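You operate a simulated robot arm through the tools that you are given. There is no shell and no other tool.

The job below is to be done with a simulated two-armed robot. You get a single attempt, and the scene is never put back.

Task
Couple press 2's heater plug, sensor plug and bladder hose, then shut the guard.
Fine: the press stays locked off.

It is judged by the outcome, as a careful person would: the job done as asked, and still so three seconds after it is handed in. It fails if anything else is knocked over, pushed out of place, dropped, spilled or broken.

Robot
Two 7-joint arms with two-finger parallel grippers on one trunk that stands fixed in place. Base frame: the origin is at the foot of the trunk, x ahead of it, y to its left, z up. Readings come in m, degrees, newtons and seconds.
The left shoulder is at [0.071, 0.156, 1.305], the right one opposite. Payload 3.91 kg a hand.
The tool frame of a hand sits at the grasp point between the pads (the TCP): z along the fingers, y along the line on which they close. The tips reach 0.03 m beyond it. Largest opening 0.11 m; finger width 0.02, thickness 0.01; the body of the gripper, 0.048 by 0.112 m, starts 0.055 m behind the TCP.
Orientation is that of the tool frame in the base frame, as a unit quaternion [x, y, z, w]. With the fingers straight down and closing along the base's y, the tool's x points along the base's -x, its y along +y and its z along -z.

Tools
- The arms move only by the tool move_arm. It takes "left_deltas", "right_deltas" or both (then of equal length, played together; a hand with none holds still); each is a list of rows, each a list of 3 entries, a list of its own where there are three numbers: the shift along the tool's x, y, z in m, then the turn, a rotation vector about the tool's x, y, z in degrees, then the closure, from 0 (fully open) to 1 (shut). In form: [[[tx, ty, tz], [wx, wy, wz], fingers], ...]. A call has 1 to 20 rows; each row is the pose to reach, as a shift and turn from the pose commanded when the call began, along the tool's axes at that moment. Rows are played at 5 a second. More than 0.05 m and 8.6 degrees between two rows, or a gripper value outside its range, and nothing of the call is played. A pose out of reach is approached as far as the arm can. The call stops where the force on the tool passes 70 N (or 10 N more than at its start, if that is more) or the arm is blocked; 0.2 s more then pass. Each finger travels about 0.108 m/s and halts on what it meets, pressing with about 36 N; the grip force reading is that of the motor and also rises with nothing between the fingers. The clock runs only during rows and for 0.2 s after the last one: add rows that repeat a pose to give the fingers time. The reply holds the time, the measured pose of the TCP, the force on the tool along the base axes, the opening and the grip force, in the units named above and with some noise, with the torque about the TCP (base axes, N m) and any sound that the robot's microphone picked up.
- Cameras (640 x 400 px; columns grow to the right, rows downward): "scene" is now at [0.1368, -0.0017, 1.5346]; the picture's right is [-0.00, -1.00, 0.00], its down [-0.56, 0.00, -0.83] and it looks along [0.83, -0.00, -0.56] (base axes); focal length 315 px, centre (320, 200). "left" rides on the left gripper at [0.072, -0.017, -0.103] in its tool frame; the picture's right is [0.23, 0.97, 0.00], its down [-0.76, 0.18, -0.62] and it looks along [-0.61, 0.14, 0.78] (tool axes); focal length 222 px, centre (320, 200). "right" rides on the right gripper at [0.072, 0.017, -0.104] in its tool frame; the picture's right is [-0.23, 0.97, 0.00], its down [-0.76, -0.18, -0.62] and it looks along [-0.61, -0.14, 0.78] (tool axes); focal length 222 px, centre (320, 200). There is no depth. A picture from a camera that has moved, and an enlarged one, comes with that camera's place and axes in the base frame and with its lens.
- snapshot(camera): a new picture of that camera. The clock stands still meanwhile.
- lift_body(by): slides the trunk up (or, below 0, down) by that many m; the arms and the scene camera ride with it, the base frame stays. It gives what a move gives, with no picture.
- aim_head(pan, tilt): turns the head with the scene camera to pan (to the left, within 86 degrees either way) and tilt (down, from -29 to 69), counted from straight ahead of the robot. It gives what a move gives.
- inspect(camera, box): a new picture of the part [left, top, right, bottom] of that camera's present view, enlarged. The clock stands still meanwhile.
- job_done(): hands the job in; it is judged then, once.

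Places have to be worked out from the pictures, the camera data and where the tool is seen. Open the grippers and draw the arms clear of the work before you hand the job in, unless the task says otherwise.

The tools are called after "Request:" as a command line: name --argument value ..., lists and objects as JSON in quotes. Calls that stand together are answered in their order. move_arm: Moves the arms, as the interface text tells. Its arguments: {"type":"object","properties":{"left_deltas":{"type":"array","items":{"type":"array"}},"right_deltas":{"type":"array","items":{"type":"array"}}},"required":[]} The other tools are called the same way: lift_body (by) slides the trunk up or down; aim_head (pan, tilt) turns the head that bears the scene camera; snapshot (camera) takes a picture; inspect (camera, box) takes an enlarged picture of a part of a camera's view; job_done () hands the job in.

At the start:

```text
time_s: 0.0
left_position: [0.7761, 0.4823, 1.3059]
left_orientation: [-0.001, 1.0, 0.0, 0.0]
left_force: [0.1, 0.2, 0.5]
left_torque: [-0.02, -0.03, -0.02]
left_opening: 0.1103
left_grip_force: 0.2
right_position: [0.6866, -0.2553, 1.25]
right_orientation: [0.0, 1.0, 0.0, 0.001]
right_force: [-0.5, 0.8, 0.1]
right_torque: [-0.01, -0.03, 0.01]
right_opening: 0.11
right_grip_force: 0.1
trunk travel left (down, up): [-0.75, 0.19]
head pan, tilt: [0.0, 34.0]
```

scene: 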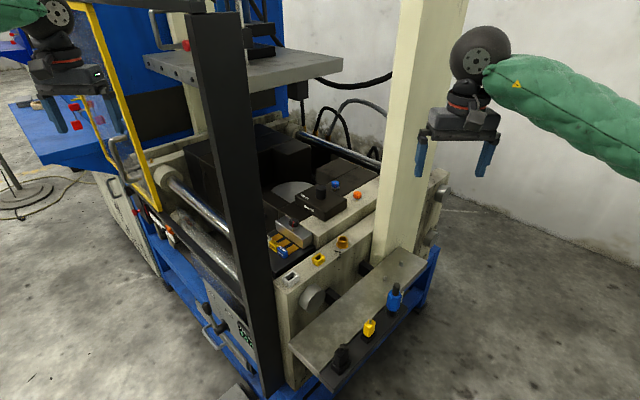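
right: 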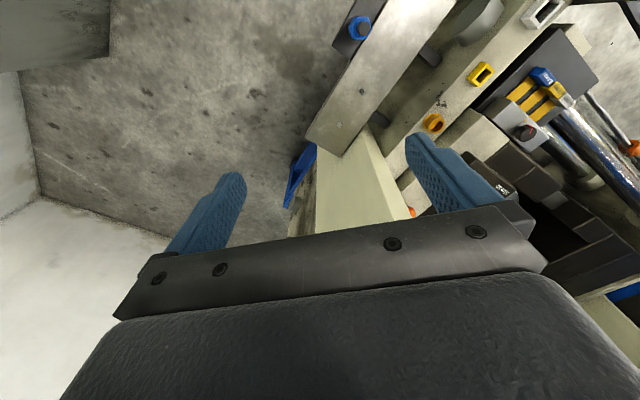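
left: 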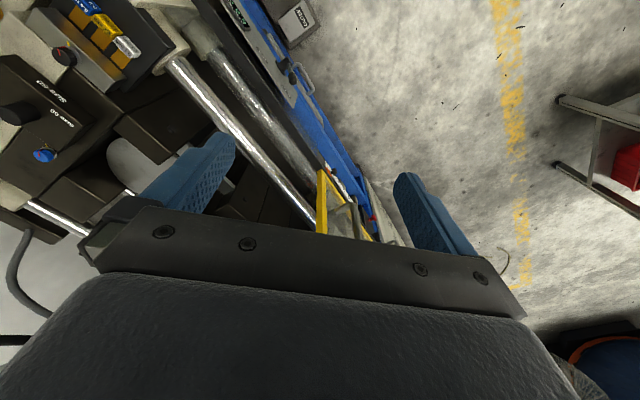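

I'll begin by looking closely at the scene: the press, the plugs on the shelf and the sockets on the front plate.

Request:
inspect --camera "scene" --box '[260, 220, 450, 390]'

Request:
inspect --camera "scene" --box '[0, 0, 260, 200]'

Request:
inspect --camera "scene" --box '[100, 180, 300, 400]'

Request:
inspect --camera "scene" --box '[240, 120, 440, 270]'

```text
2.35 times, centred on (355, 305) of scene
camera zoom: at [0.1368, -0.0017, 1.5346], right [0.0, -1.0, 0.0], down [-0.56, 0.0, -0.83], along [0.83, 0.0, -0.56], focal length 742 px, centre (238, -47)
```

zoom: 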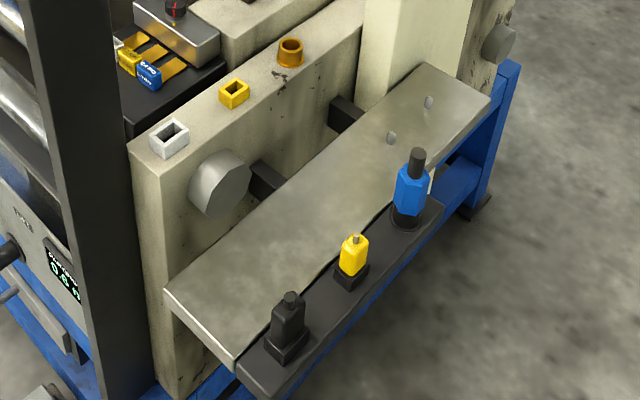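

```text
2.00 times, centred on (130, 100) of scene
camera zoom: at [0.1368, -0.0017, 1.5346], right [0.0, -1.0, 0.0], down [-0.56, 0.0, -0.83], along [0.83, 0.0, -0.56], focal length 631 px, centre (700, 400)
```

zoom: 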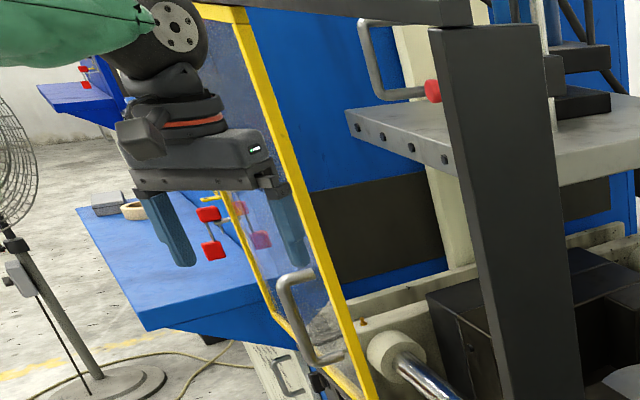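

```text
1.82 times, centred on (200, 290) of scene
camera zoom: at [0.1368, -0.0017, 1.5346], right [0.0, -1.0, 0.0], down [-0.56, 0.0, -0.83], along [0.83, 0.0, -0.56], focal length 573 px, centre (538, 36)
```

zoom: 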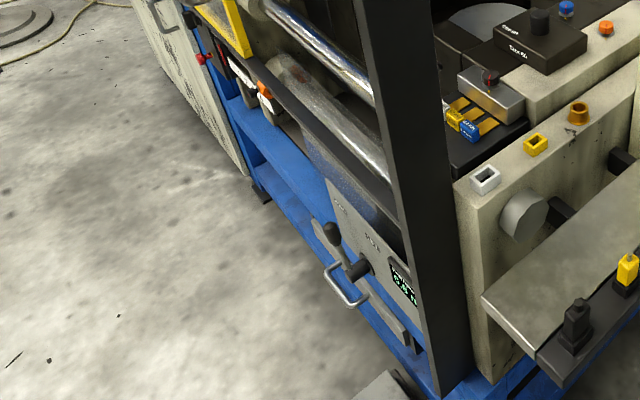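

```text
2.67 times, centred on (340, 195) of scene
camera zoom: at [0.1368, -0.0017, 1.5346], right [0.0, -1.0, 0.0], down [-0.56, 0.0, -0.83], along [0.83, 0.0, -0.56], focal length 841 px, centre (267, 213)
```

zoom: 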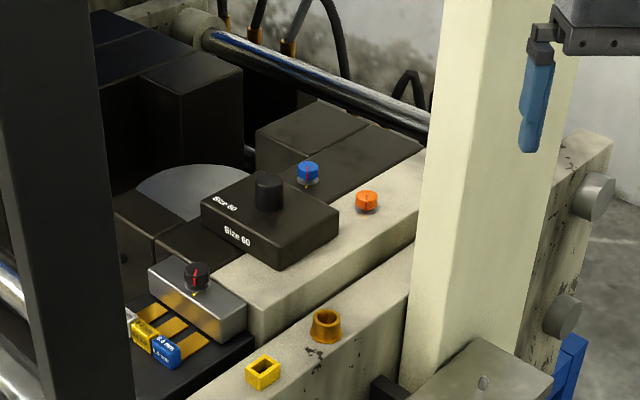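

The front plate carries three sockets (white, yellow, brass), and three plugs sit on a strip by the shelf. I'll pan the head to see the rest of the workplace (guard, labels, other presses).

Request:
aim_head --pan 40 --tilt 30

Request:
snapshot --camera "scene"

Request:
aim_head --pan -30 --tilt 40

Request:
snapshot --camera "scene"

Request:
aim_head --pan 10 --tilt 60

Request:
snapshot --camera "scene"

Request:
aim_head --pan 10 --tilt 0

Request:
snapshot --camera "scene"

```text
time_s: 1.1
left_position: [0.7755, 0.4826, 1.3051]
left_orientation: [-0.001, 1.0, 0.0, 0.0]
left_force: [0.3, -0.5, 0.0]
left_torque: [0.01, 0.01, 0.04]
left_opening: 0.11
left_grip_force: 0.2
right_position: [0.6863, -0.2559, 1.2495]
right_orientation: [0.0, 1.0, 0.001, 0.0]
right_force: [-0.2, -1.1, 0.7]
right_torque: [-0.01, 0.0, 0.01]
right_opening: 0.1098
right_grip_force: 0.0
trunk travel left (down, up): [-0.75, 0.19]
head pan, tilt: [40.0, 30.0]
```

```text
taken
camera scene: at [0.1176, 0.0565, 1.5409], right [0.64, -0.77, 0.0], down [-0.38, -0.32, -0.87], along [0.66, 0.56, -0.5], focal length 315 px, centre (320, 200)
```

scene: 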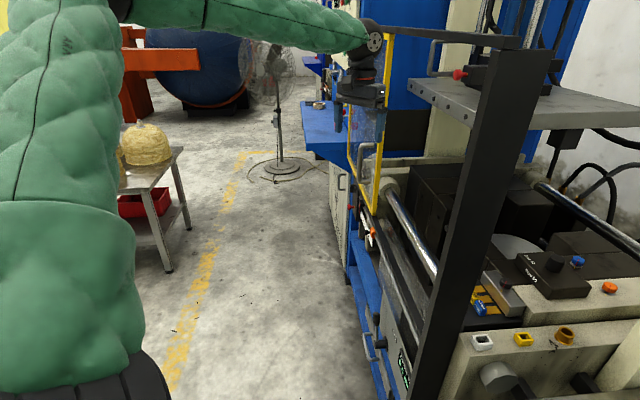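

```text
time_s: 2.5
left_position: [0.7765, 0.4833, 1.3061]
left_orientation: [0.0, 1.0, 0.0, 0.0]
left_force: [-0.1, -0.8, -0.2]
left_torque: [0.04, -0.01, 0.04]
left_opening: 0.1098
left_grip_force: 0.1
right_position: [0.6865, -0.2551, 1.251]
right_orientation: [0.0, 1.0, 0.0, 0.001]
right_force: [-0.8, 0.5, -0.8]
right_torque: [0.0, -0.02, -0.04]
right_opening: 0.1102
right_grip_force: 0.0
trunk travel left (down, up): [-0.75, 0.19]
head pan, tilt: [-30.0, 40.0]
```

```text
taken
camera scene: at [0.1219, -0.0441, 1.5256], right [-0.5, -0.87, 0.0], down [-0.56, 0.32, -0.77], along [0.66, -0.38, -0.64], focal length 315 px, centre (320, 200)
```

scene: 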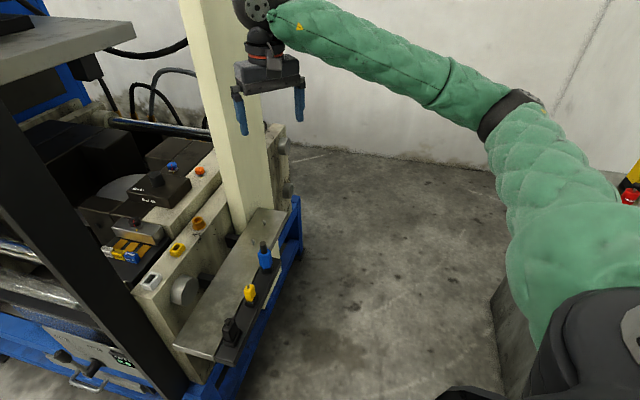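

```text
time_s: 3.5
left_position: [0.7756, 0.4821, 1.3062]
left_orientation: [-0.002, 1.0, 0.0, 0.001]
left_force: [0.5, -0.3, -0.4]
left_torque: [-0.01, -0.01, 0.01]
left_opening: 0.1099
left_grip_force: 0.0
right_position: [0.6864, -0.2561, 1.2515]
right_orientation: [-0.001, 1.0, 0.0, 0.0]
right_force: [0.8, -0.1, -0.1]
right_torque: [0.02, 0.0, 0.01]
right_opening: 0.1101
right_grip_force: 0.1
trunk travel left (down, up): [-0.75, 0.19]
head pan, tilt: [10.0, 60.0]
```

```text
taken
camera scene: at [0.1139, 0.0099, 1.4988], right [0.17, -0.98, 0.0], down [-0.85, -0.15, -0.5], along [0.49, 0.09, -0.87], focal length 315 px, centre (320, 200)
```

scene: 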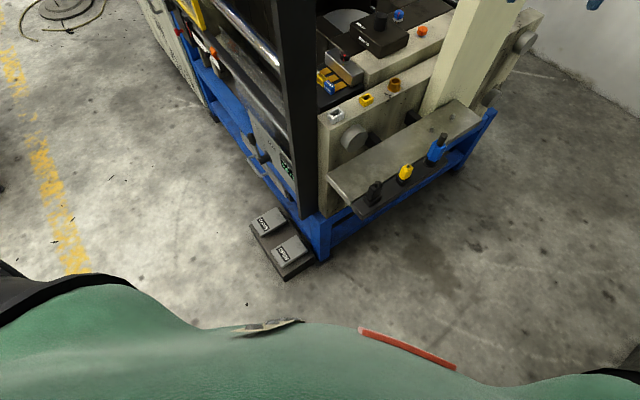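

```text
time_s: 4.8
left_position: [0.7759, 0.4829, 1.3058]
left_orientation: [-0.001, 1.0, 0.0, 0.0]
left_force: [0.3, -0.1, -0.6]
left_torque: [0.0, 0.0, 0.01]
left_opening: 0.1101
left_grip_force: 0.0
right_position: [0.6862, -0.256, 1.2511]
right_orientation: [0.001, 1.0, 0.0, 0.0]
right_force: [0.3, 0.6, -0.5]
right_torque: [-0.03, 0.0, -0.01]
right_opening: 0.1097
right_grip_force: 0.0
trunk travel left (down, up): [-0.75, 0.19]
head pan, tilt: [10.0, 0.0]
```

```text
taken
camera scene: at [0.1369, 0.014, 1.5892], right [0.17, -0.98, 0.0], down [0.0, 0.0, -1.0], along [0.98, 0.17, 0.0], focal length 315 px, centre (320, 200)
```

scene: 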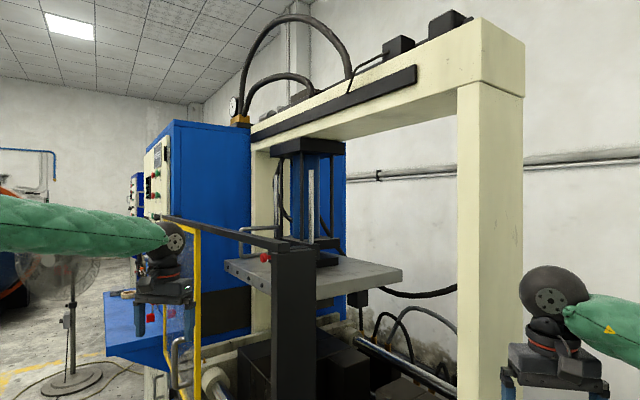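

The guard is the yellow-framed sliding panel on an upper rail. I'll centre the head on the plug strip and sockets for careful measuring.

Request:
aim_head --pan -5 --tilt 48

Request:
snapshot --camera "scene"

Request:
inspect --camera "scene" --box '[280, 100, 440, 200]'

Request:
inspect --camera "scene" --box '[240, 100, 400, 200]'

Request:
inspect --camera "scene" --box '[300, 180, 460, 280]'

```text
time_s: 6.0
left_position: [0.7757, 0.4821, 1.3067]
left_orientation: [-0.001, 1.0, -0.001, 0.0]
left_force: [0.0, 0.3, -0.8]
left_torque: [0.01, 0.04, 0.04]
left_opening: 0.1098
left_grip_force: 0.1
right_position: [0.6868, -0.2555, 1.2503]
right_orientation: [0.001, 1.0, 0.0, 0.0]
right_force: [0.6, -0.4, 0.1]
right_torque: [-0.02, 0.0, 0.01]
right_opening: 0.1096
right_grip_force: 0.0
trunk travel left (down, up): [-0.75, 0.19]
head pan, tilt: [-5.0, 48.0]
```

```text
taken
camera scene: at [0.1268, -0.0085, 1.5142], right [-0.09, -1.0, 0.0], down [-0.74, 0.06, -0.67], along [0.67, -0.06, -0.74], focal length 315 px, centre (320, 200)
```

scene: 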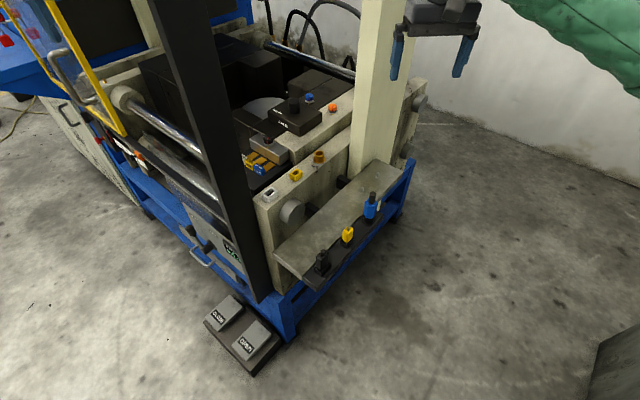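

```text
4.00 times, centred on (360, 150) of scene
camera zoom: at [0.1268, -0.0085, 1.5142], right [-0.09, -1.0, 0.0], down [-0.74, 0.06, -0.67], along [0.67, -0.06, -0.74], focal length 1262 px, centre (160, 400)
```

zoom: 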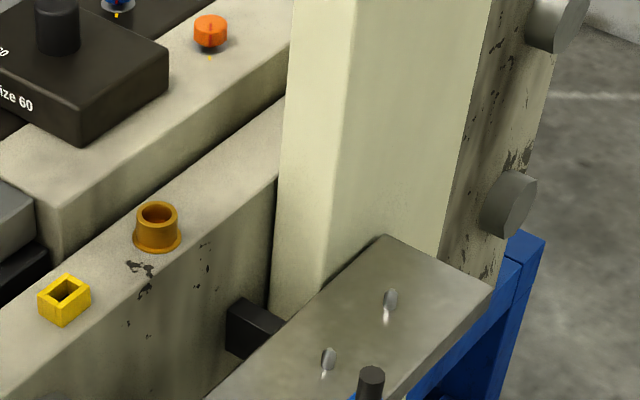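

```text
4.00 times, centred on (320, 150) of scene
camera zoom: at [0.1268, -0.0085, 1.5142], right [-0.09, -1.0, 0.0], down [-0.74, 0.06, -0.67], along [0.67, -0.06, -0.74], focal length 1262 px, centre (320, 400)
```

zoom: 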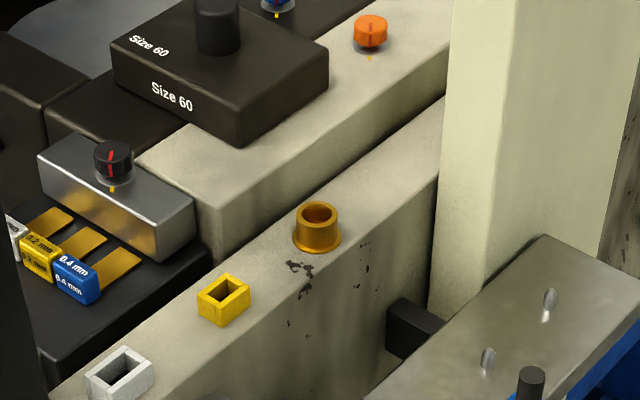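

```text
4.00 times, centred on (380, 230) of scene
camera zoom: at [0.1268, -0.0085, 1.5142], right [-0.09, -1.0, 0.0], down [-0.74, 0.06, -0.67], along [0.67, -0.06, -0.74], focal length 1262 px, centre (80, 80)
```

zoom: 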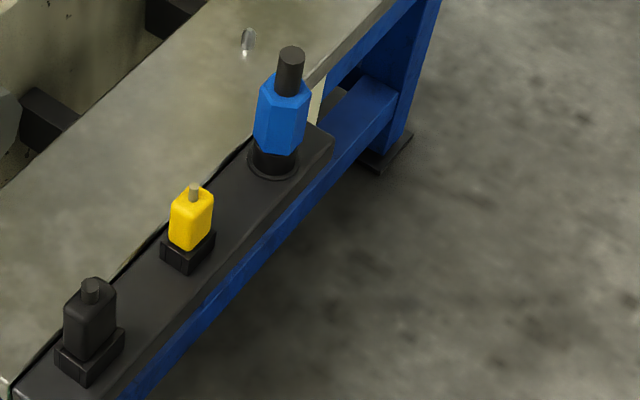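

Triangulating from the scene and right-hand views, the sockets sit near [0.677, 0.07], [0.739, 0.00] and [0.805, -0.06] at z≈0.94. The plugs are near [0.51, -0.05], [0.57, -0.115] and [0.64, -0.18], so the machine is turned about 45°. I'll move the right hand above the plugs, with yaw 45°, to measure them closely.

Request:
move_arm --right_deltas '[[[0.019, 0.0234, 0.0], [0, 0, -7.5], 0], [[0.038, 0.0468, 0.02], [0, 0, -15], 0], [[0.057, 0.07, 0.045], [0, 0, -22.5], 0], [[0.076, 0.0935, 0.075], [0, 0, -30], 0], [[0.095, 0.117, 0.1], [0, 0, -37.5], 0], [[0.1136, 0.1403, 0.13], [0, 0, -45], 0], [[0.1136, 0.1403, 0.13], [0, 0, -45], 0]]'

Request:
snapshot --camera "right"

Request:
snapshot --camera "scene"

```text
time_s: 7.6
left_position: [0.7765, 0.4831, 1.3054]
left_orientation: [0.0, 1.0, 0.0, 0.0]
left_force: [0.3, -1.4, 0.2]
left_torque: [-0.01, -0.02, 0.0]
left_opening: 0.1099
left_grip_force: 0.0
right_position: [0.5743, -0.1137, 1.1215]
right_orientation: [-0.384, 0.923, 0.0, 0.0]
right_force: [0.4, 0.7, 1.1]
right_torque: [0.02, 0.0, 0.03]
right_opening: 0.1102
right_grip_force: 0.1
trunk travel left (down, up): [-0.75, 0.19]
head pan, tilt: [-5.0, 48.0]
```

```text
taken
camera right: at [0.509, -0.1542, 1.2269], right [-0.53, 0.85, 0.0], down [0.66, 0.41, 0.62], along [0.53, 0.33, -0.78], focal length 222 px, centre (320, 200)
```

right: 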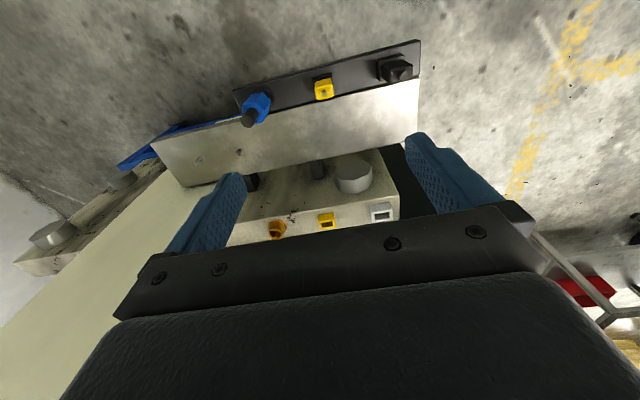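

```text
taken
camera scene: at [0.1265, -0.0089, 1.5141], right [-0.09, -1.0, 0.0], down [-0.74, 0.06, -0.67], along [0.67, -0.06, -0.74], focal length 315 px, centre (320, 200)
```

scene: 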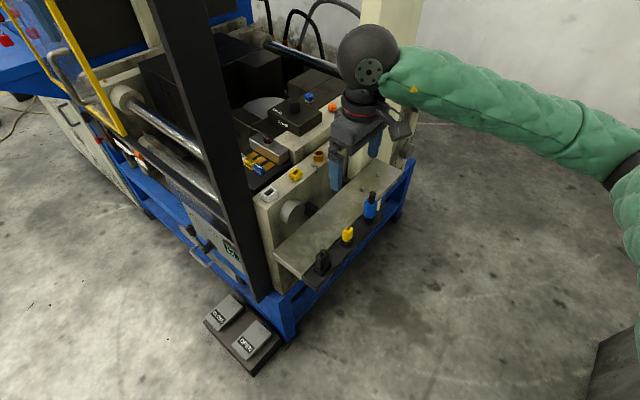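

The right-hand camera now sees plugs and sockets together. I'll enlarge each group for exact measurement and to look for keying.

Request:
inspect --camera "right" --box '[225, 35, 425, 160]'

Request:
inspect --camera "right" --box '[250, 150, 410, 250]'

Request:
inspect --camera "right" --box '[296, 66, 352, 101]'

Request:
inspect --camera "right" --box '[370, 48, 426, 83]'

Request:
inspect --camera "right" --box '[226, 88, 282, 123]'

```text
3.20 times, centred on (325, 98) of right
camera zoom: at [0.509, -0.1542, 1.2269], right [-0.53, 0.85, 0.0], down [0.66, 0.41, 0.62], along [0.53, 0.33, -0.78], focal length 711 px, centre (304, 528)
```

zoom: 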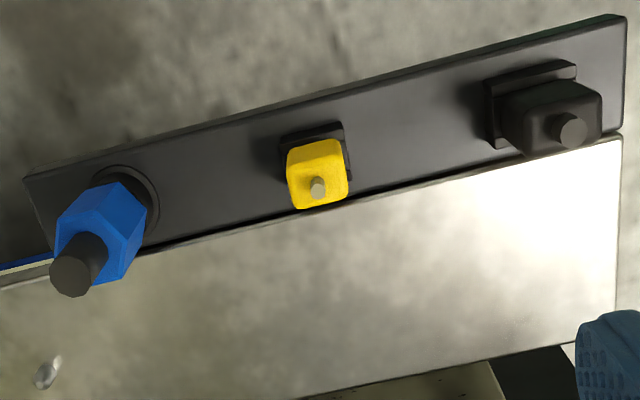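

```text
4.00 times, centred on (330, 200) of right
camera zoom: at [0.509, -0.1542, 1.2269], right [-0.53, 0.85, 0.0], down [0.66, 0.41, 0.62], along [0.53, 0.33, -0.78], focal length 888 px, centre (280, 200)
```

zoom: 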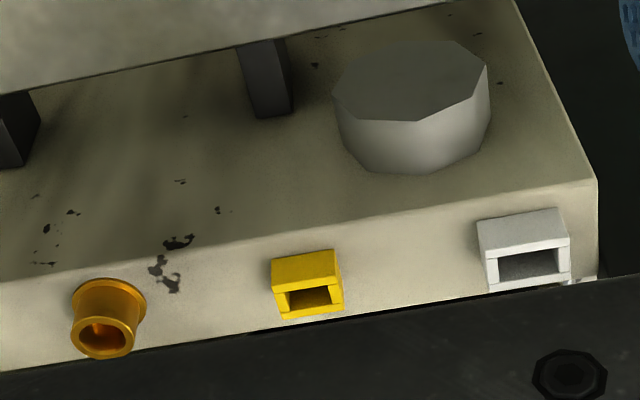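

```text
11.43 times, centred on (324, 84) of right
camera zoom: at [0.509, -0.1542, 1.2269], right [-0.53, 0.85, 0.0], down [0.66, 0.41, 0.62], along [0.53, 0.33, -0.78], focal length 2538 px, centre (274, 1531)
```

zoom: 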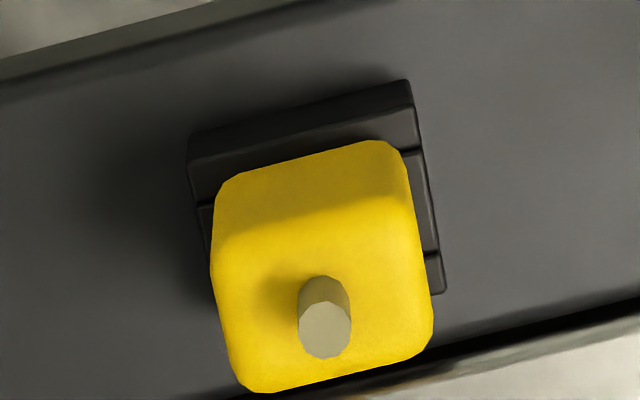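

```text
11.43 times, centred on (398, 66) of right
camera zoom: at [0.509, -0.1542, 1.2269], right [-0.53, 0.85, 0.0], down [0.66, 0.41, 0.62], along [0.53, 0.33, -0.78], focal length 2538 px, centre (-571, 1737)
```

zoom: 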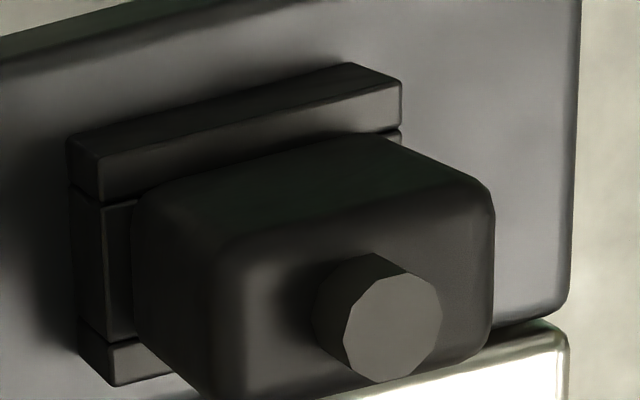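

```text
11.43 times, centred on (254, 106) of right
camera zoom: at [0.509, -0.1542, 1.2269], right [-0.53, 0.85, 0.0], down [0.66, 0.41, 0.62], along [0.53, 0.33, -0.78], focal length 2538 px, centre (1074, 1280)
```

zoom: 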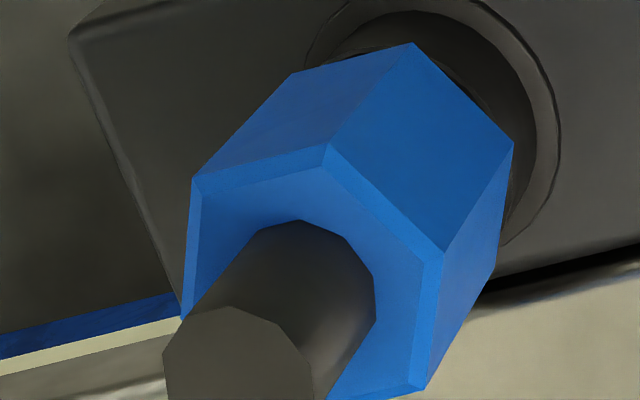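

Yellow, black and blue stub tops come out at [0.567,-0.112,0.925], [0.499,-0.046,0.936] and [0.632,-0.180,0.964]. The socket rims are at about z 0.95, so I'll move the right hand above the yellow socket for a near-vertical view of all three.

Request:
move_arm --right_deltas '[[[-0.04, -0.0066, -0.005], [0, 0, 0], 0], [[-0.08, -0.0133, -0.01], [0, 0, 0], 0], [[-0.12, -0.02, -0.01], [0, 0, 0], 0], [[-0.16, -0.0266, -0.01], [0, 0, 0], 0], [[-0.197, -0.0332, -0.005], [0, 0, 0], 0], [[-0.197, -0.0332, -0.005], [0, 0, 0], 0]]'

Request:
snapshot --camera "right"

Request:
snapshot --camera "scene"

Request:
inspect --camera "right" --box '[200, 50, 440, 200]'

```text
time_s: 9.0
left_position: [0.7755, 0.4821, 1.3075]
left_orientation: [-0.001, 1.0, 0.0, 0.0]
left_force: [0.8, -0.1, -0.5]
left_torque: [0.04, 0.02, 0.01]
left_opening: 0.1102
left_grip_force: 0.1
right_position: [0.7369, -0.0005, 1.1259]
right_orientation: [-0.383, 0.924, -0.001, 0.0]
right_force: [-0.3, 0.5, 0.7]
right_torque: [-0.01, -0.01, 0.01]
right_opening: 0.1098
right_grip_force: 0.1
trunk travel left (down, up): [-0.75, 0.19]
head pan, tilt: [-5.0, 48.0]
```

```text
taken
camera right: at [0.6718, -0.0394, 1.23], right [-0.53, 0.85, 0.0], down [0.66, 0.41, 0.62], along [0.53, 0.33, -0.78], focal length 222 px, centre (320, 200)
```

right: 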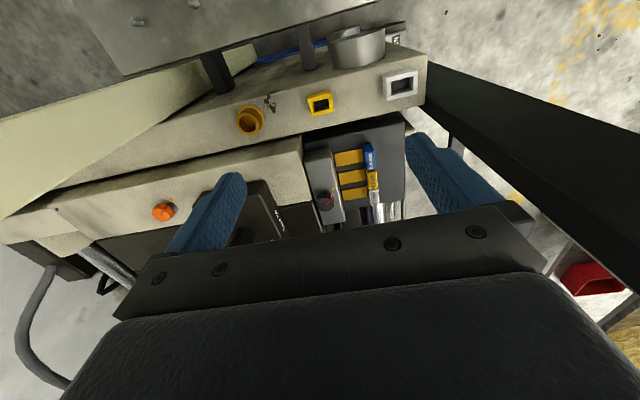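

```text
taken
camera scene: at [0.1263, -0.0092, 1.5141], right [-0.09, -1.0, 0.0], down [-0.74, 0.07, -0.67], along [0.67, -0.06, -0.74], focal length 315 px, centre (320, 200)
```

scene: 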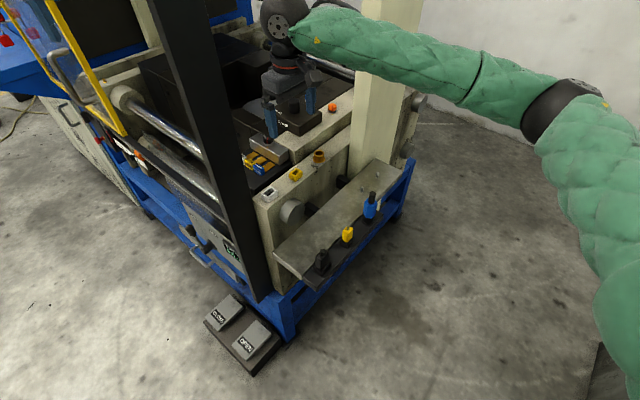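

```text
2.67 times, centred on (320, 125) of right
camera zoom: at [0.6718, -0.0394, 1.23], right [-0.53, 0.85, 0.0], down [0.66, 0.41, 0.62], along [0.53, 0.33, -0.78], focal length 592 px, centre (320, 400)
```

zoom: 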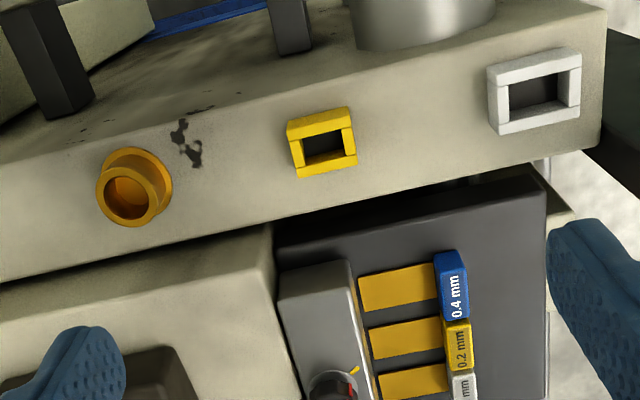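

The socket picture agrees with my estimates to within a few mm. Now I go above the yellow plug, with the fingers partly closed, and check alignment before descending.

Request:
move_arm --right_deltas '[[[0.04, 0.0082, 0.0], [0, 0, 0], 0.2], [[0.08, 0.0164, 0.01], [0, 0, 0], 0.4], [[0.12, 0.0245, 0.025], [0, 0, 0], 0.45], [[0.16, 0.0327, 0.045], [0, 0, 0], 0.45], [[0.1993, 0.0409, 0.065], [0, 0, 0], 0.45], [[0.1993, 0.0409, 0.0759], [0, 0, 0], 0.45], [[0.1993, 0.0409, 0.0759], [0, 0, 0], 0.45]]'

Request:
snapshot --camera "right"

Request:
inspect --camera "scene" --box '[270, 150, 430, 250]'

```text
time_s: 10.6
left_position: [0.7749, 0.4816, 1.3064]
left_orientation: [0.0, 1.0, 0.0, 0.0]
left_force: [0.4, -0.5, 0.3]
left_torque: [0.05, 0.03, 0.01]
left_opening: 0.1102
left_grip_force: 0.0
right_position: [0.5663, -0.1134, 1.0503]
right_orientation: [-0.382, 0.924, 0.0, -0.001]
right_force: [-0.2, -0.6, -0.6]
right_torque: [-0.01, 0.0, 0.02]
right_opening: 0.0601
right_grip_force: 0.1
trunk travel left (down, up): [-0.75, 0.19]
head pan, tilt: [-5.0, 48.0]
```

```text
taken
camera right: at [0.5018, -0.1528, 1.1547], right [-0.53, 0.85, 0.0], down [0.66, 0.41, 0.62], along [0.53, 0.33, -0.78], focal length 222 px, centre (320, 200)
```

right: 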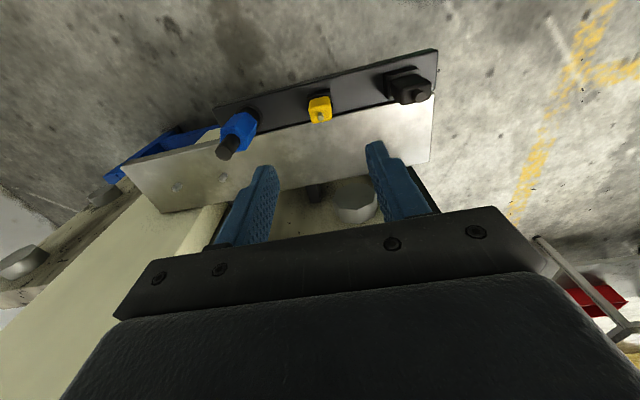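

```text
4.00 times, centred on (350, 200) of scene
camera zoom: at [0.1264, -0.0089, 1.5141], right [-0.09, -1.0, 0.0], down [-0.74, 0.07, -0.67], along [0.67, -0.06, -0.74], focal length 1262 px, centre (200, 200)
```

zoom: 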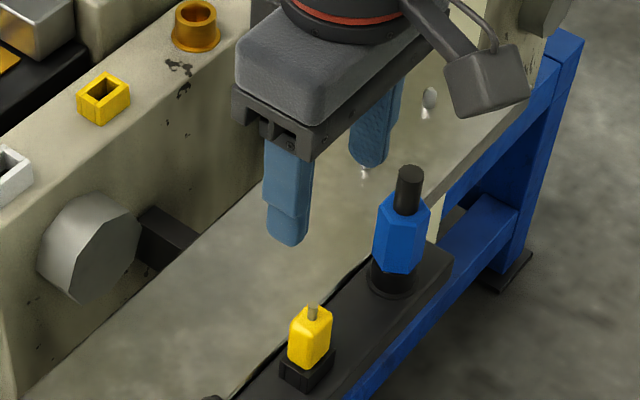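

The yellow plug is nearly under the TCP. I'll zoom in on it to fine-tune the offset.

Request:
inspect --camera "right" --box '[280, 80, 360, 130]'

```text
8.00 times, centred on (320, 105) of right
camera zoom: at [0.5018, -0.1528, 1.1547], right [-0.53, 0.85, 0.0], down [0.66, 0.41, 0.62], along [0.53, 0.33, -0.78], focal length 1777 px, centre (320, 960)
```

zoom: 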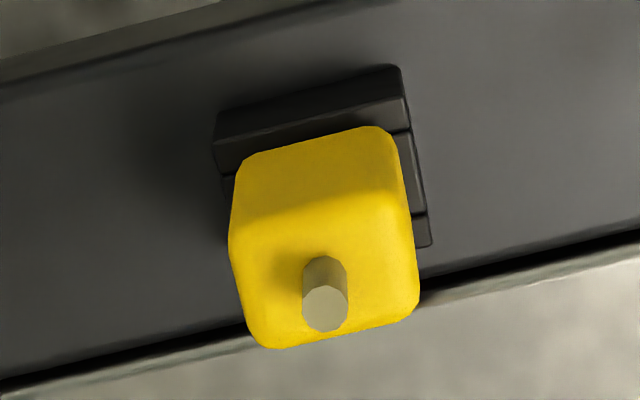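

The plug is within 2 mm of the tool axis. I descend so that the fingertips stop just above the holder rim (TCP z≈0.908), still open.

Request:
move_arm --right_deltas '[[[-0.001, 0.0008, 0.04], [0, 0, 0], 0.45], [[-0.001, 0.0008, 0.08], [0, 0, 0], 0.45], [[-0.001, 0.0008, 0.11], [0, 0, 0], 0.45], [[-0.001, 0.0008, 0.13], [0, 0, 0], 0.45], [[-0.001, 0.0008, 0.14], [0, 0, 0], 0.45], [[-0.001, 0.0008, 0.14], [0, 0, 0], 0.45]]'

Request:
snapshot --camera "right"

Request:
inspect --camera "scene" --box '[310, 190, 390, 240]'

```text
time_s: 12.0
left_position: [0.7753, 0.484, 1.3061]
left_orientation: [-0.001, 1.0, -0.001, 0.0]
left_force: [0.5, -0.8, 0.6]
left_torque: [0.01, 0.0, 0.0]
left_opening: 0.1101
left_grip_force: 0.0
right_position: [0.5648, -0.1114, 0.9094]
right_orientation: [-0.382, 0.924, 0.0, -0.001]
right_force: [-0.2, 0.4, 0.3]
right_torque: [0.0, 0.0, 0.01]
right_opening: 0.0608
right_grip_force: 0.1
trunk travel left (down, up): [-0.75, 0.19]
head pan, tilt: [-5.0, 48.0]
```

```text
taken
camera right: at [0.5008, -0.1505, 1.0138], right [-0.53, 0.85, 0.0], down [0.66, 0.41, 0.62], along [0.53, 0.33, -0.78], focal length 222 px, centre (320, 200)
```

right: 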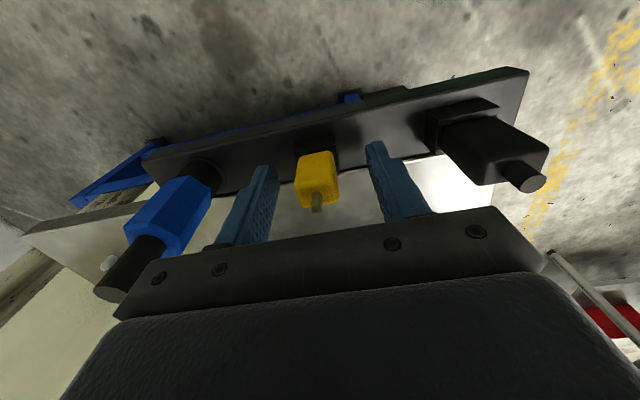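

```text
8.00 times, centred on (350, 215) of scene
camera zoom: at [0.1268, -0.0083, 1.5141], right [-0.09, -1.0, 0.0], down [-0.74, 0.06, -0.67], along [0.67, -0.06, -0.74], focal length 2523 px, centre (80, 80)
```

zoom: 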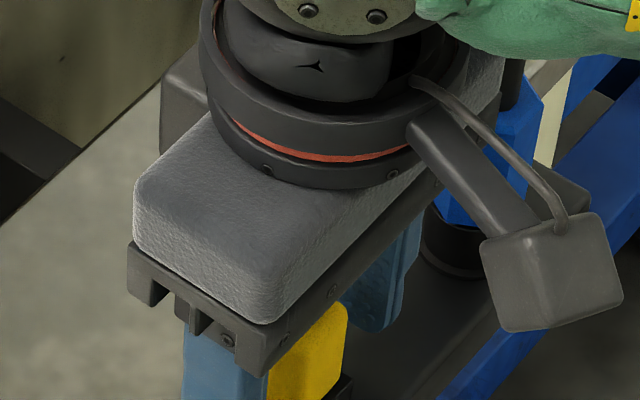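

The plug stands between the pads, slightly left of centre in the picture. I'll zoom in for the lateral offset before closing.

Request:
inspect --camera "right" --box '[240, 125, 400, 225]'

```text
4.00 times, centred on (320, 175) of right
camera zoom: at [0.5008, -0.1505, 1.0138], right [-0.53, 0.85, 0.0], down [0.66, 0.41, 0.62], along [0.53, 0.33, -0.78], focal length 888 px, centre (320, 300)
```

zoom: 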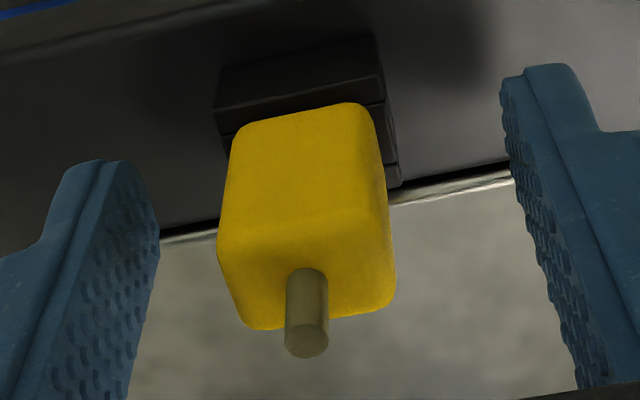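

The plug is about 2 mm to the -y side of the tool axis. I correct that and close on the body.

Request:
move_arm --right_deltas '[[[0, -0.002, 0], [0, 0, 0], 0.45], [[0, -0.002, 0], [0, 0, 0], 0.6], [[0, -0.002, 0], [0, 0, 0], 0.75], [[0, -0.002, 0], [0, 0, 0], 1.0], [[0, -0.002, 0], [0, 0, 0], 1.0], [[0, -0.002, 0], [0, 0, 0], 1.0]]'

Request:
inspect --camera "right" --box '[240, 125, 400, 225]'

```text
time_s: 13.4
left_position: [0.7749, 0.4824, 1.3055]
left_orientation: [-0.001, 1.0, 0.0, -0.001]
left_force: [0.2, -0.1, 0.1]
left_torque: [-0.06, 0.0, -0.02]
left_opening: 0.11
left_grip_force: 0.0
right_position: [0.5669, -0.1111, 0.9098]
right_orientation: [-0.383, 0.924, 0.0, 0.0]
right_force: [-0.1, -0.7, 0.3]
right_torque: [-0.05, -0.01, 0.02]
right_opening: 0.0232
right_grip_force: 36.4
trunk travel left (down, up): [-0.75, 0.19]
head pan, tilt: [-5.0, 48.0]
```

```text
4.00 times, centred on (320, 175) of right
camera zoom: at [0.5023, -0.1513, 1.0136], right [-0.53, 0.85, 0.0], down [0.66, 0.41, 0.62], along [0.53, 0.33, -0.78], focal length 888 px, centre (320, 300)
```

zoom: 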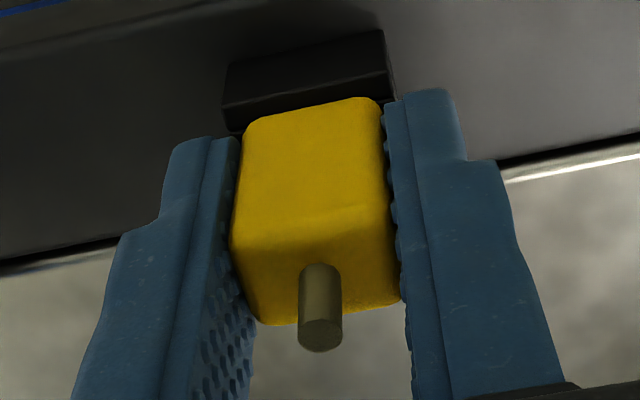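

Grip is firm (23 mm, 36 N) with no side load. I pull straight up slowly and watch the force.

Request:
move_arm --right_deltas '[[[0, -0.002, -0.004], [0, 0, 0], 1.0], [[0, -0.002, -0.01], [0, 0, 0], 1.0], [[0, -0.002, -0.016], [0, 0, 0], 1.0], [[0, -0.002, -0.022], [0, 0, 0], 1.0], [[0, -0.002, -0.03], [0, 0, 0], 1.0], [[0, -0.002, -0.04], [0, 0, 0], 1.0], [[0, -0.002, -0.04], [0, 0, 0], 1.0]]'

Request:
snapshot --camera "right"

Request:
inspect --camera "right" --box '[240, 85, 400, 185]'

Request:
inspect --camera "scene" --box '[310, 190, 390, 240]'

```text
time_s: 15.0
left_position: [0.7762, 0.4834, 1.3056]
left_orientation: [0.0, 1.0, 0.0, 0.0]
left_force: [0.6, -0.1, -0.2]
left_torque: [0.0, 0.01, 0.01]
left_opening: 0.1101
left_grip_force: 0.0
right_position: [0.5682, -0.1129, 0.9491]
right_orientation: [-0.383, 0.924, -0.001, 0.0]
right_force: [-0.4, 0.5, -0.4]
right_torque: [0.01, 0.05, 0.02]
right_opening: 0.0229
right_grip_force: 36.6
trunk travel left (down, up): [-0.75, 0.19]
head pan, tilt: [-5.0, 48.0]
```

```text
taken
camera right: at [0.5034, -0.1519, 1.0535], right [-0.53, 0.85, 0.0], down [0.67, 0.41, 0.62], along [0.53, 0.33, -0.78], focal length 222 px, centre (320, 200)
```

right: 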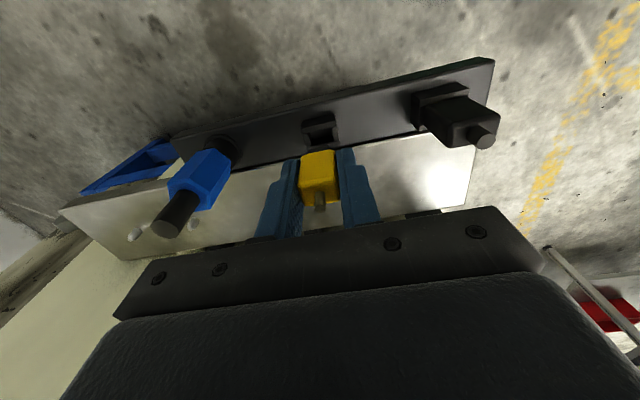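

```text
4.00 times, centred on (320, 135) of right
camera zoom: at [0.5034, -0.1519, 1.0535], right [-0.53, 0.85, 0.0], down [0.67, 0.41, 0.62], along [0.53, 0.33, -0.78], focal length 888 px, centre (320, 460)
```

zoom: 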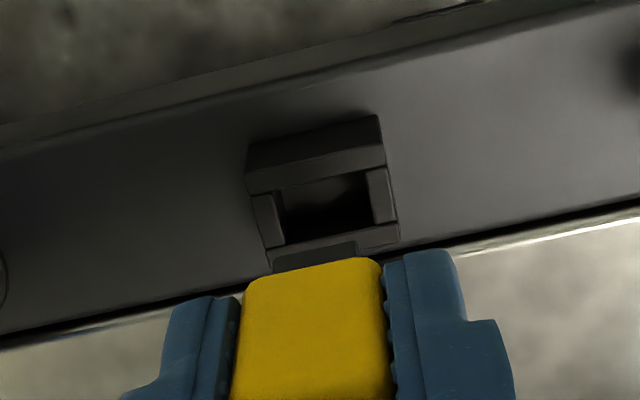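

```text
8.00 times, centred on (350, 215) of scene
camera zoom: at [0.1268, -0.0085, 1.5141], right [-0.09, -1.0, 0.0], down [-0.74, 0.06, -0.67], along [0.67, -0.06, -0.74], focal length 2523 px, centre (80, 80)
```

zoom: 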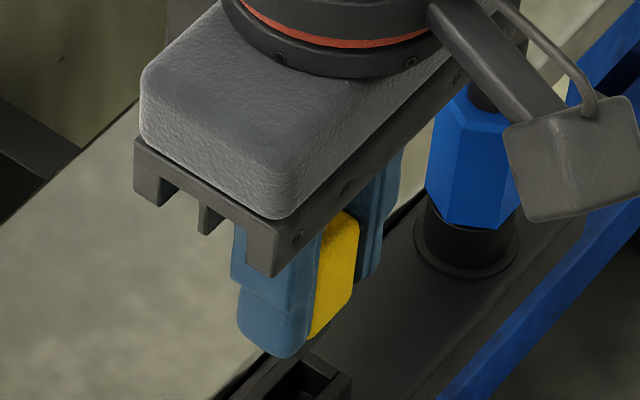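

The plug is out cleanly and its holder is now visible empty. I lift 3 cm more and take a reference picture, so I can match the socket to the same place in the hand view.

Request:
move_arm --right_deltas '[[[0, 0, -0.015], [0, 0, 0], 1.0], [[0, 0, -0.03], [0, 0, 0], 1.0], [[0, 0, -0.03], [0, 0, 0], 1.0]]'

Request:
inspect --camera "right" --box '[240, 65, 400, 165]'

Request:
inspect --camera "scene" --box '[300, 170, 400, 250]'

```text
time_s: 15.8
left_position: [0.7759, 0.4838, 1.3055]
left_orientation: [-0.001, 1.0, 0.0, 0.0]
left_force: [0.2, 0.0, -0.4]
left_torque: [0.01, 0.0, 0.0]
left_opening: 0.1101
left_grip_force: 0.1
right_position: [0.5678, -0.1125, 0.9798]
right_orientation: [-0.382, 0.924, 0.0, 0.0]
right_force: [0.0, -0.4, -0.3]
right_torque: [0.0, -0.01, -0.01]
right_opening: 0.0231
right_grip_force: 35.8
trunk travel left (down, up): [-0.75, 0.19]
head pan, tilt: [-5.0, 48.0]
```

```text
4.00 times, centred on (320, 115) of right
camera zoom: at [0.5031, -0.1528, 1.0844], right [-0.53, 0.85, 0.0], down [0.66, 0.41, 0.62], along [0.53, 0.33, -0.78], focal length 888 px, centre (320, 540)
```

zoom: 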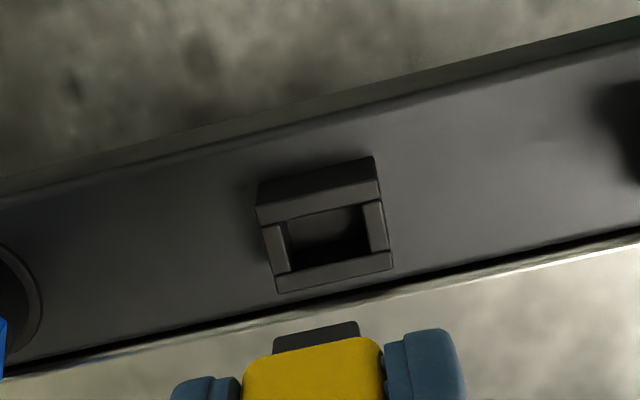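

```text
5.00 times, centred on (350, 210) of scene
camera zoom: at [0.1269, -0.0085, 1.5141], right [-0.09, -1.0, 0.0], down [-0.74, 0.06, -0.67], along [0.67, -0.06, -0.74], focal length 1577 px, centre (170, 150)
```

zoom: 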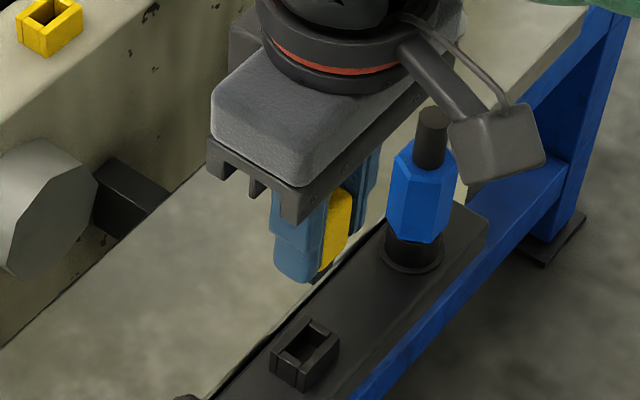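

I'll take a higher-zoom reference of the empty holder from this exact relative pose.

Request:
inspect --camera "right" --box '[296, 100, 360, 140]'

```text
10.00 times, centred on (328, 120) of right
camera zoom: at [0.5031, -0.1528, 1.0844], right [-0.53, 0.85, 0.0], down [0.66, 0.41, 0.62], along [0.53, 0.33, -0.78], focal length 2221 px, centre (240, 1000)
```

zoom: 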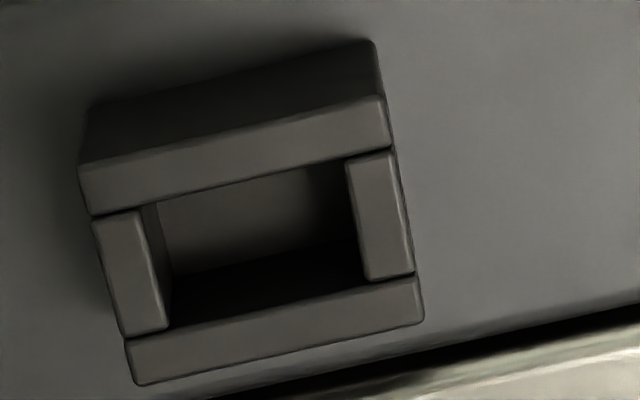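

Reference taken: the rim centre sits at (256,241) in this box. Now I raise the plug, carry it along +n to above the yellow socket at the matching relative height, and compare.

Request:
move_arm --right_deltas '[[[0, 0, -0.045], [0, 0, 0], 1.0], [[-0.01, -0.002, -0.09], [0, 0, 0], 1.0], [[-0.05, -0.01, -0.1], [0, 0, 0], 1.0], [[-0.09, -0.017, -0.1], [0, 0, 0], 1.0], [[-0.13, -0.025, -0.1], [0, 0, 0], 1.0], [[-0.17, -0.033, -0.1], [0, 0, 0], 1.0], [[-0.2036, -0.0391, -0.09], [0, 0, 0], 1.0], [[-0.2036, -0.0391, -0.073], [0, 0, 0], 1.0], [[-0.2036, -0.0391, -0.073], [0, 0, 0], 1.0]]'

Request:
snapshot --camera "right"

Request:
inspect --camera "right" --box '[296, 100, 360, 140]'

Request:
snapshot --camera "scene"

```text
time_s: 17.8
left_position: [0.7746, 0.4837, 1.3055]
left_orientation: [-0.001, 1.0, 0.001, 0.0]
left_force: [-0.4, 0.4, 0.1]
left_torque: [-0.02, 0.02, 0.0]
left_opening: 0.1099
left_grip_force: 0.0
right_position: [0.7406, 0.0046, 1.0521]
right_orientation: [-0.383, 0.924, 0.0, 0.0]
right_force: [0.1, 0.7, -0.4]
right_torque: [0.0, -0.01, -0.02]
right_opening: 0.023
right_grip_force: 36.2
trunk travel left (down, up): [-0.75, 0.19]
head pan, tilt: [-5.0, 48.0]
```

```text
taken
camera right: at [0.6763, -0.0359, 1.1566], right [-0.53, 0.85, 0.0], down [0.66, 0.41, 0.62], along [0.53, 0.33, -0.78], focal length 222 px, centre (320, 200)
```

right: 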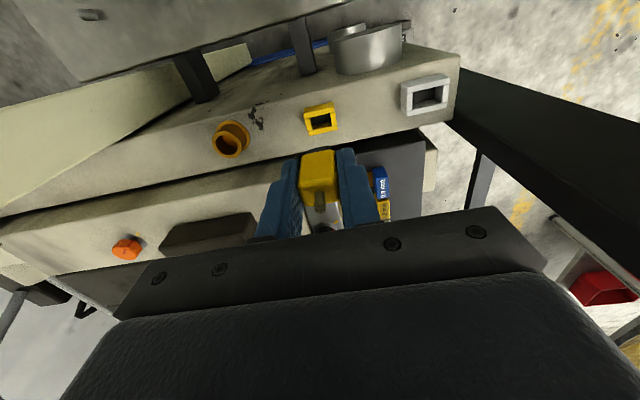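

```text
10.00 times, centred on (328, 120) of right
camera zoom: at [0.6763, -0.0359, 1.1566], right [-0.53, 0.85, 0.0], down [0.66, 0.41, 0.62], along [0.53, 0.33, -0.78], focal length 2221 px, centre (240, 1000)
```

zoom: 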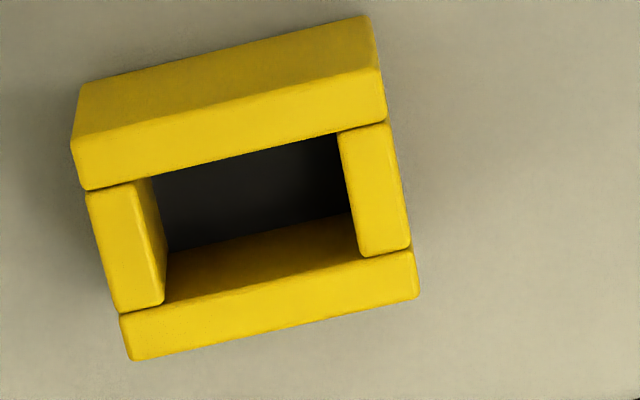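

```text
taken
camera scene: at [0.1268, -0.0078, 1.5141], right [-0.09, -1.0, 0.0], down [-0.74, 0.06, -0.67], along [0.67, -0.06, -0.74], focal length 315 px, centre (320, 200)
```

scene: 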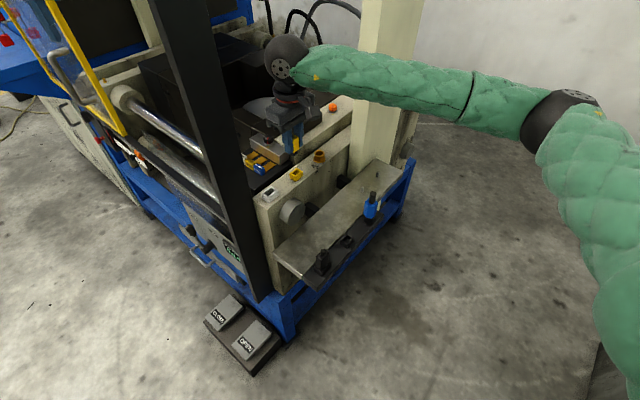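

The socket has the same shape as the holder, shifted about 23 px up and 1% larger in this view. That means moving the tool about 3 mm back along -n and about 3 mm up to match; I correct and compare again.

Request:
move_arm --right_deltas '[[[0.003, 0.0, -0.003], [0, 0, 0], 1.0], [[0.003, 0.0, -0.003], [0, 0, 0], 1.0]]'

Request:
inspect --camera "right" --box '[296, 100, 360, 140]'

Request:
inspect --camera "scene" --box '[250, 110, 350, 190]'

```text
time_s: 18.4
left_position: [0.7762, 0.4844, 1.3053]
left_orientation: [-0.001, 1.0, 0.0, 0.0]
left_force: [0.5, -0.1, -0.2]
left_torque: [0.03, 0.02, 0.02]
left_opening: 0.1099
left_grip_force: 0.0
right_position: [0.7386, 0.0018, 1.0541]
right_orientation: [-0.382, 0.924, -0.001, 0.0]
right_force: [0.3, -0.2, -0.2]
right_torque: [0.01, 0.0, 0.02]
right_opening: 0.0232
right_grip_force: 35.9
trunk travel left (down, up): [-0.75, 0.19]
head pan, tilt: [-5.0, 48.0]
```

```text
10.00 times, centred on (328, 120) of right
camera zoom: at [0.6737, -0.0383, 1.1597], right [-0.53, 0.85, 0.0], down [0.66, 0.41, 0.62], along [0.53, 0.33, -0.78], focal length 2221 px, centre (240, 1000)
```

zoom: 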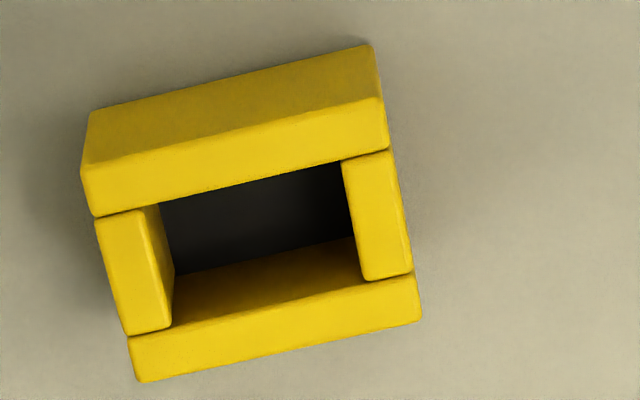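

```text
5.00 times, centred on (300, 150) of scene
camera zoom: at [0.127, -0.0079, 1.5141], right [-0.09, -1.0, 0.0], down [-0.74, 0.06, -0.67], along [0.67, -0.06, -0.74], focal length 1577 px, centre (420, 450)
```

zoom: 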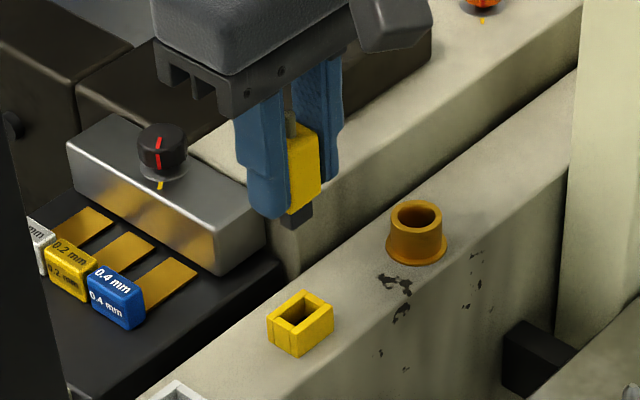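

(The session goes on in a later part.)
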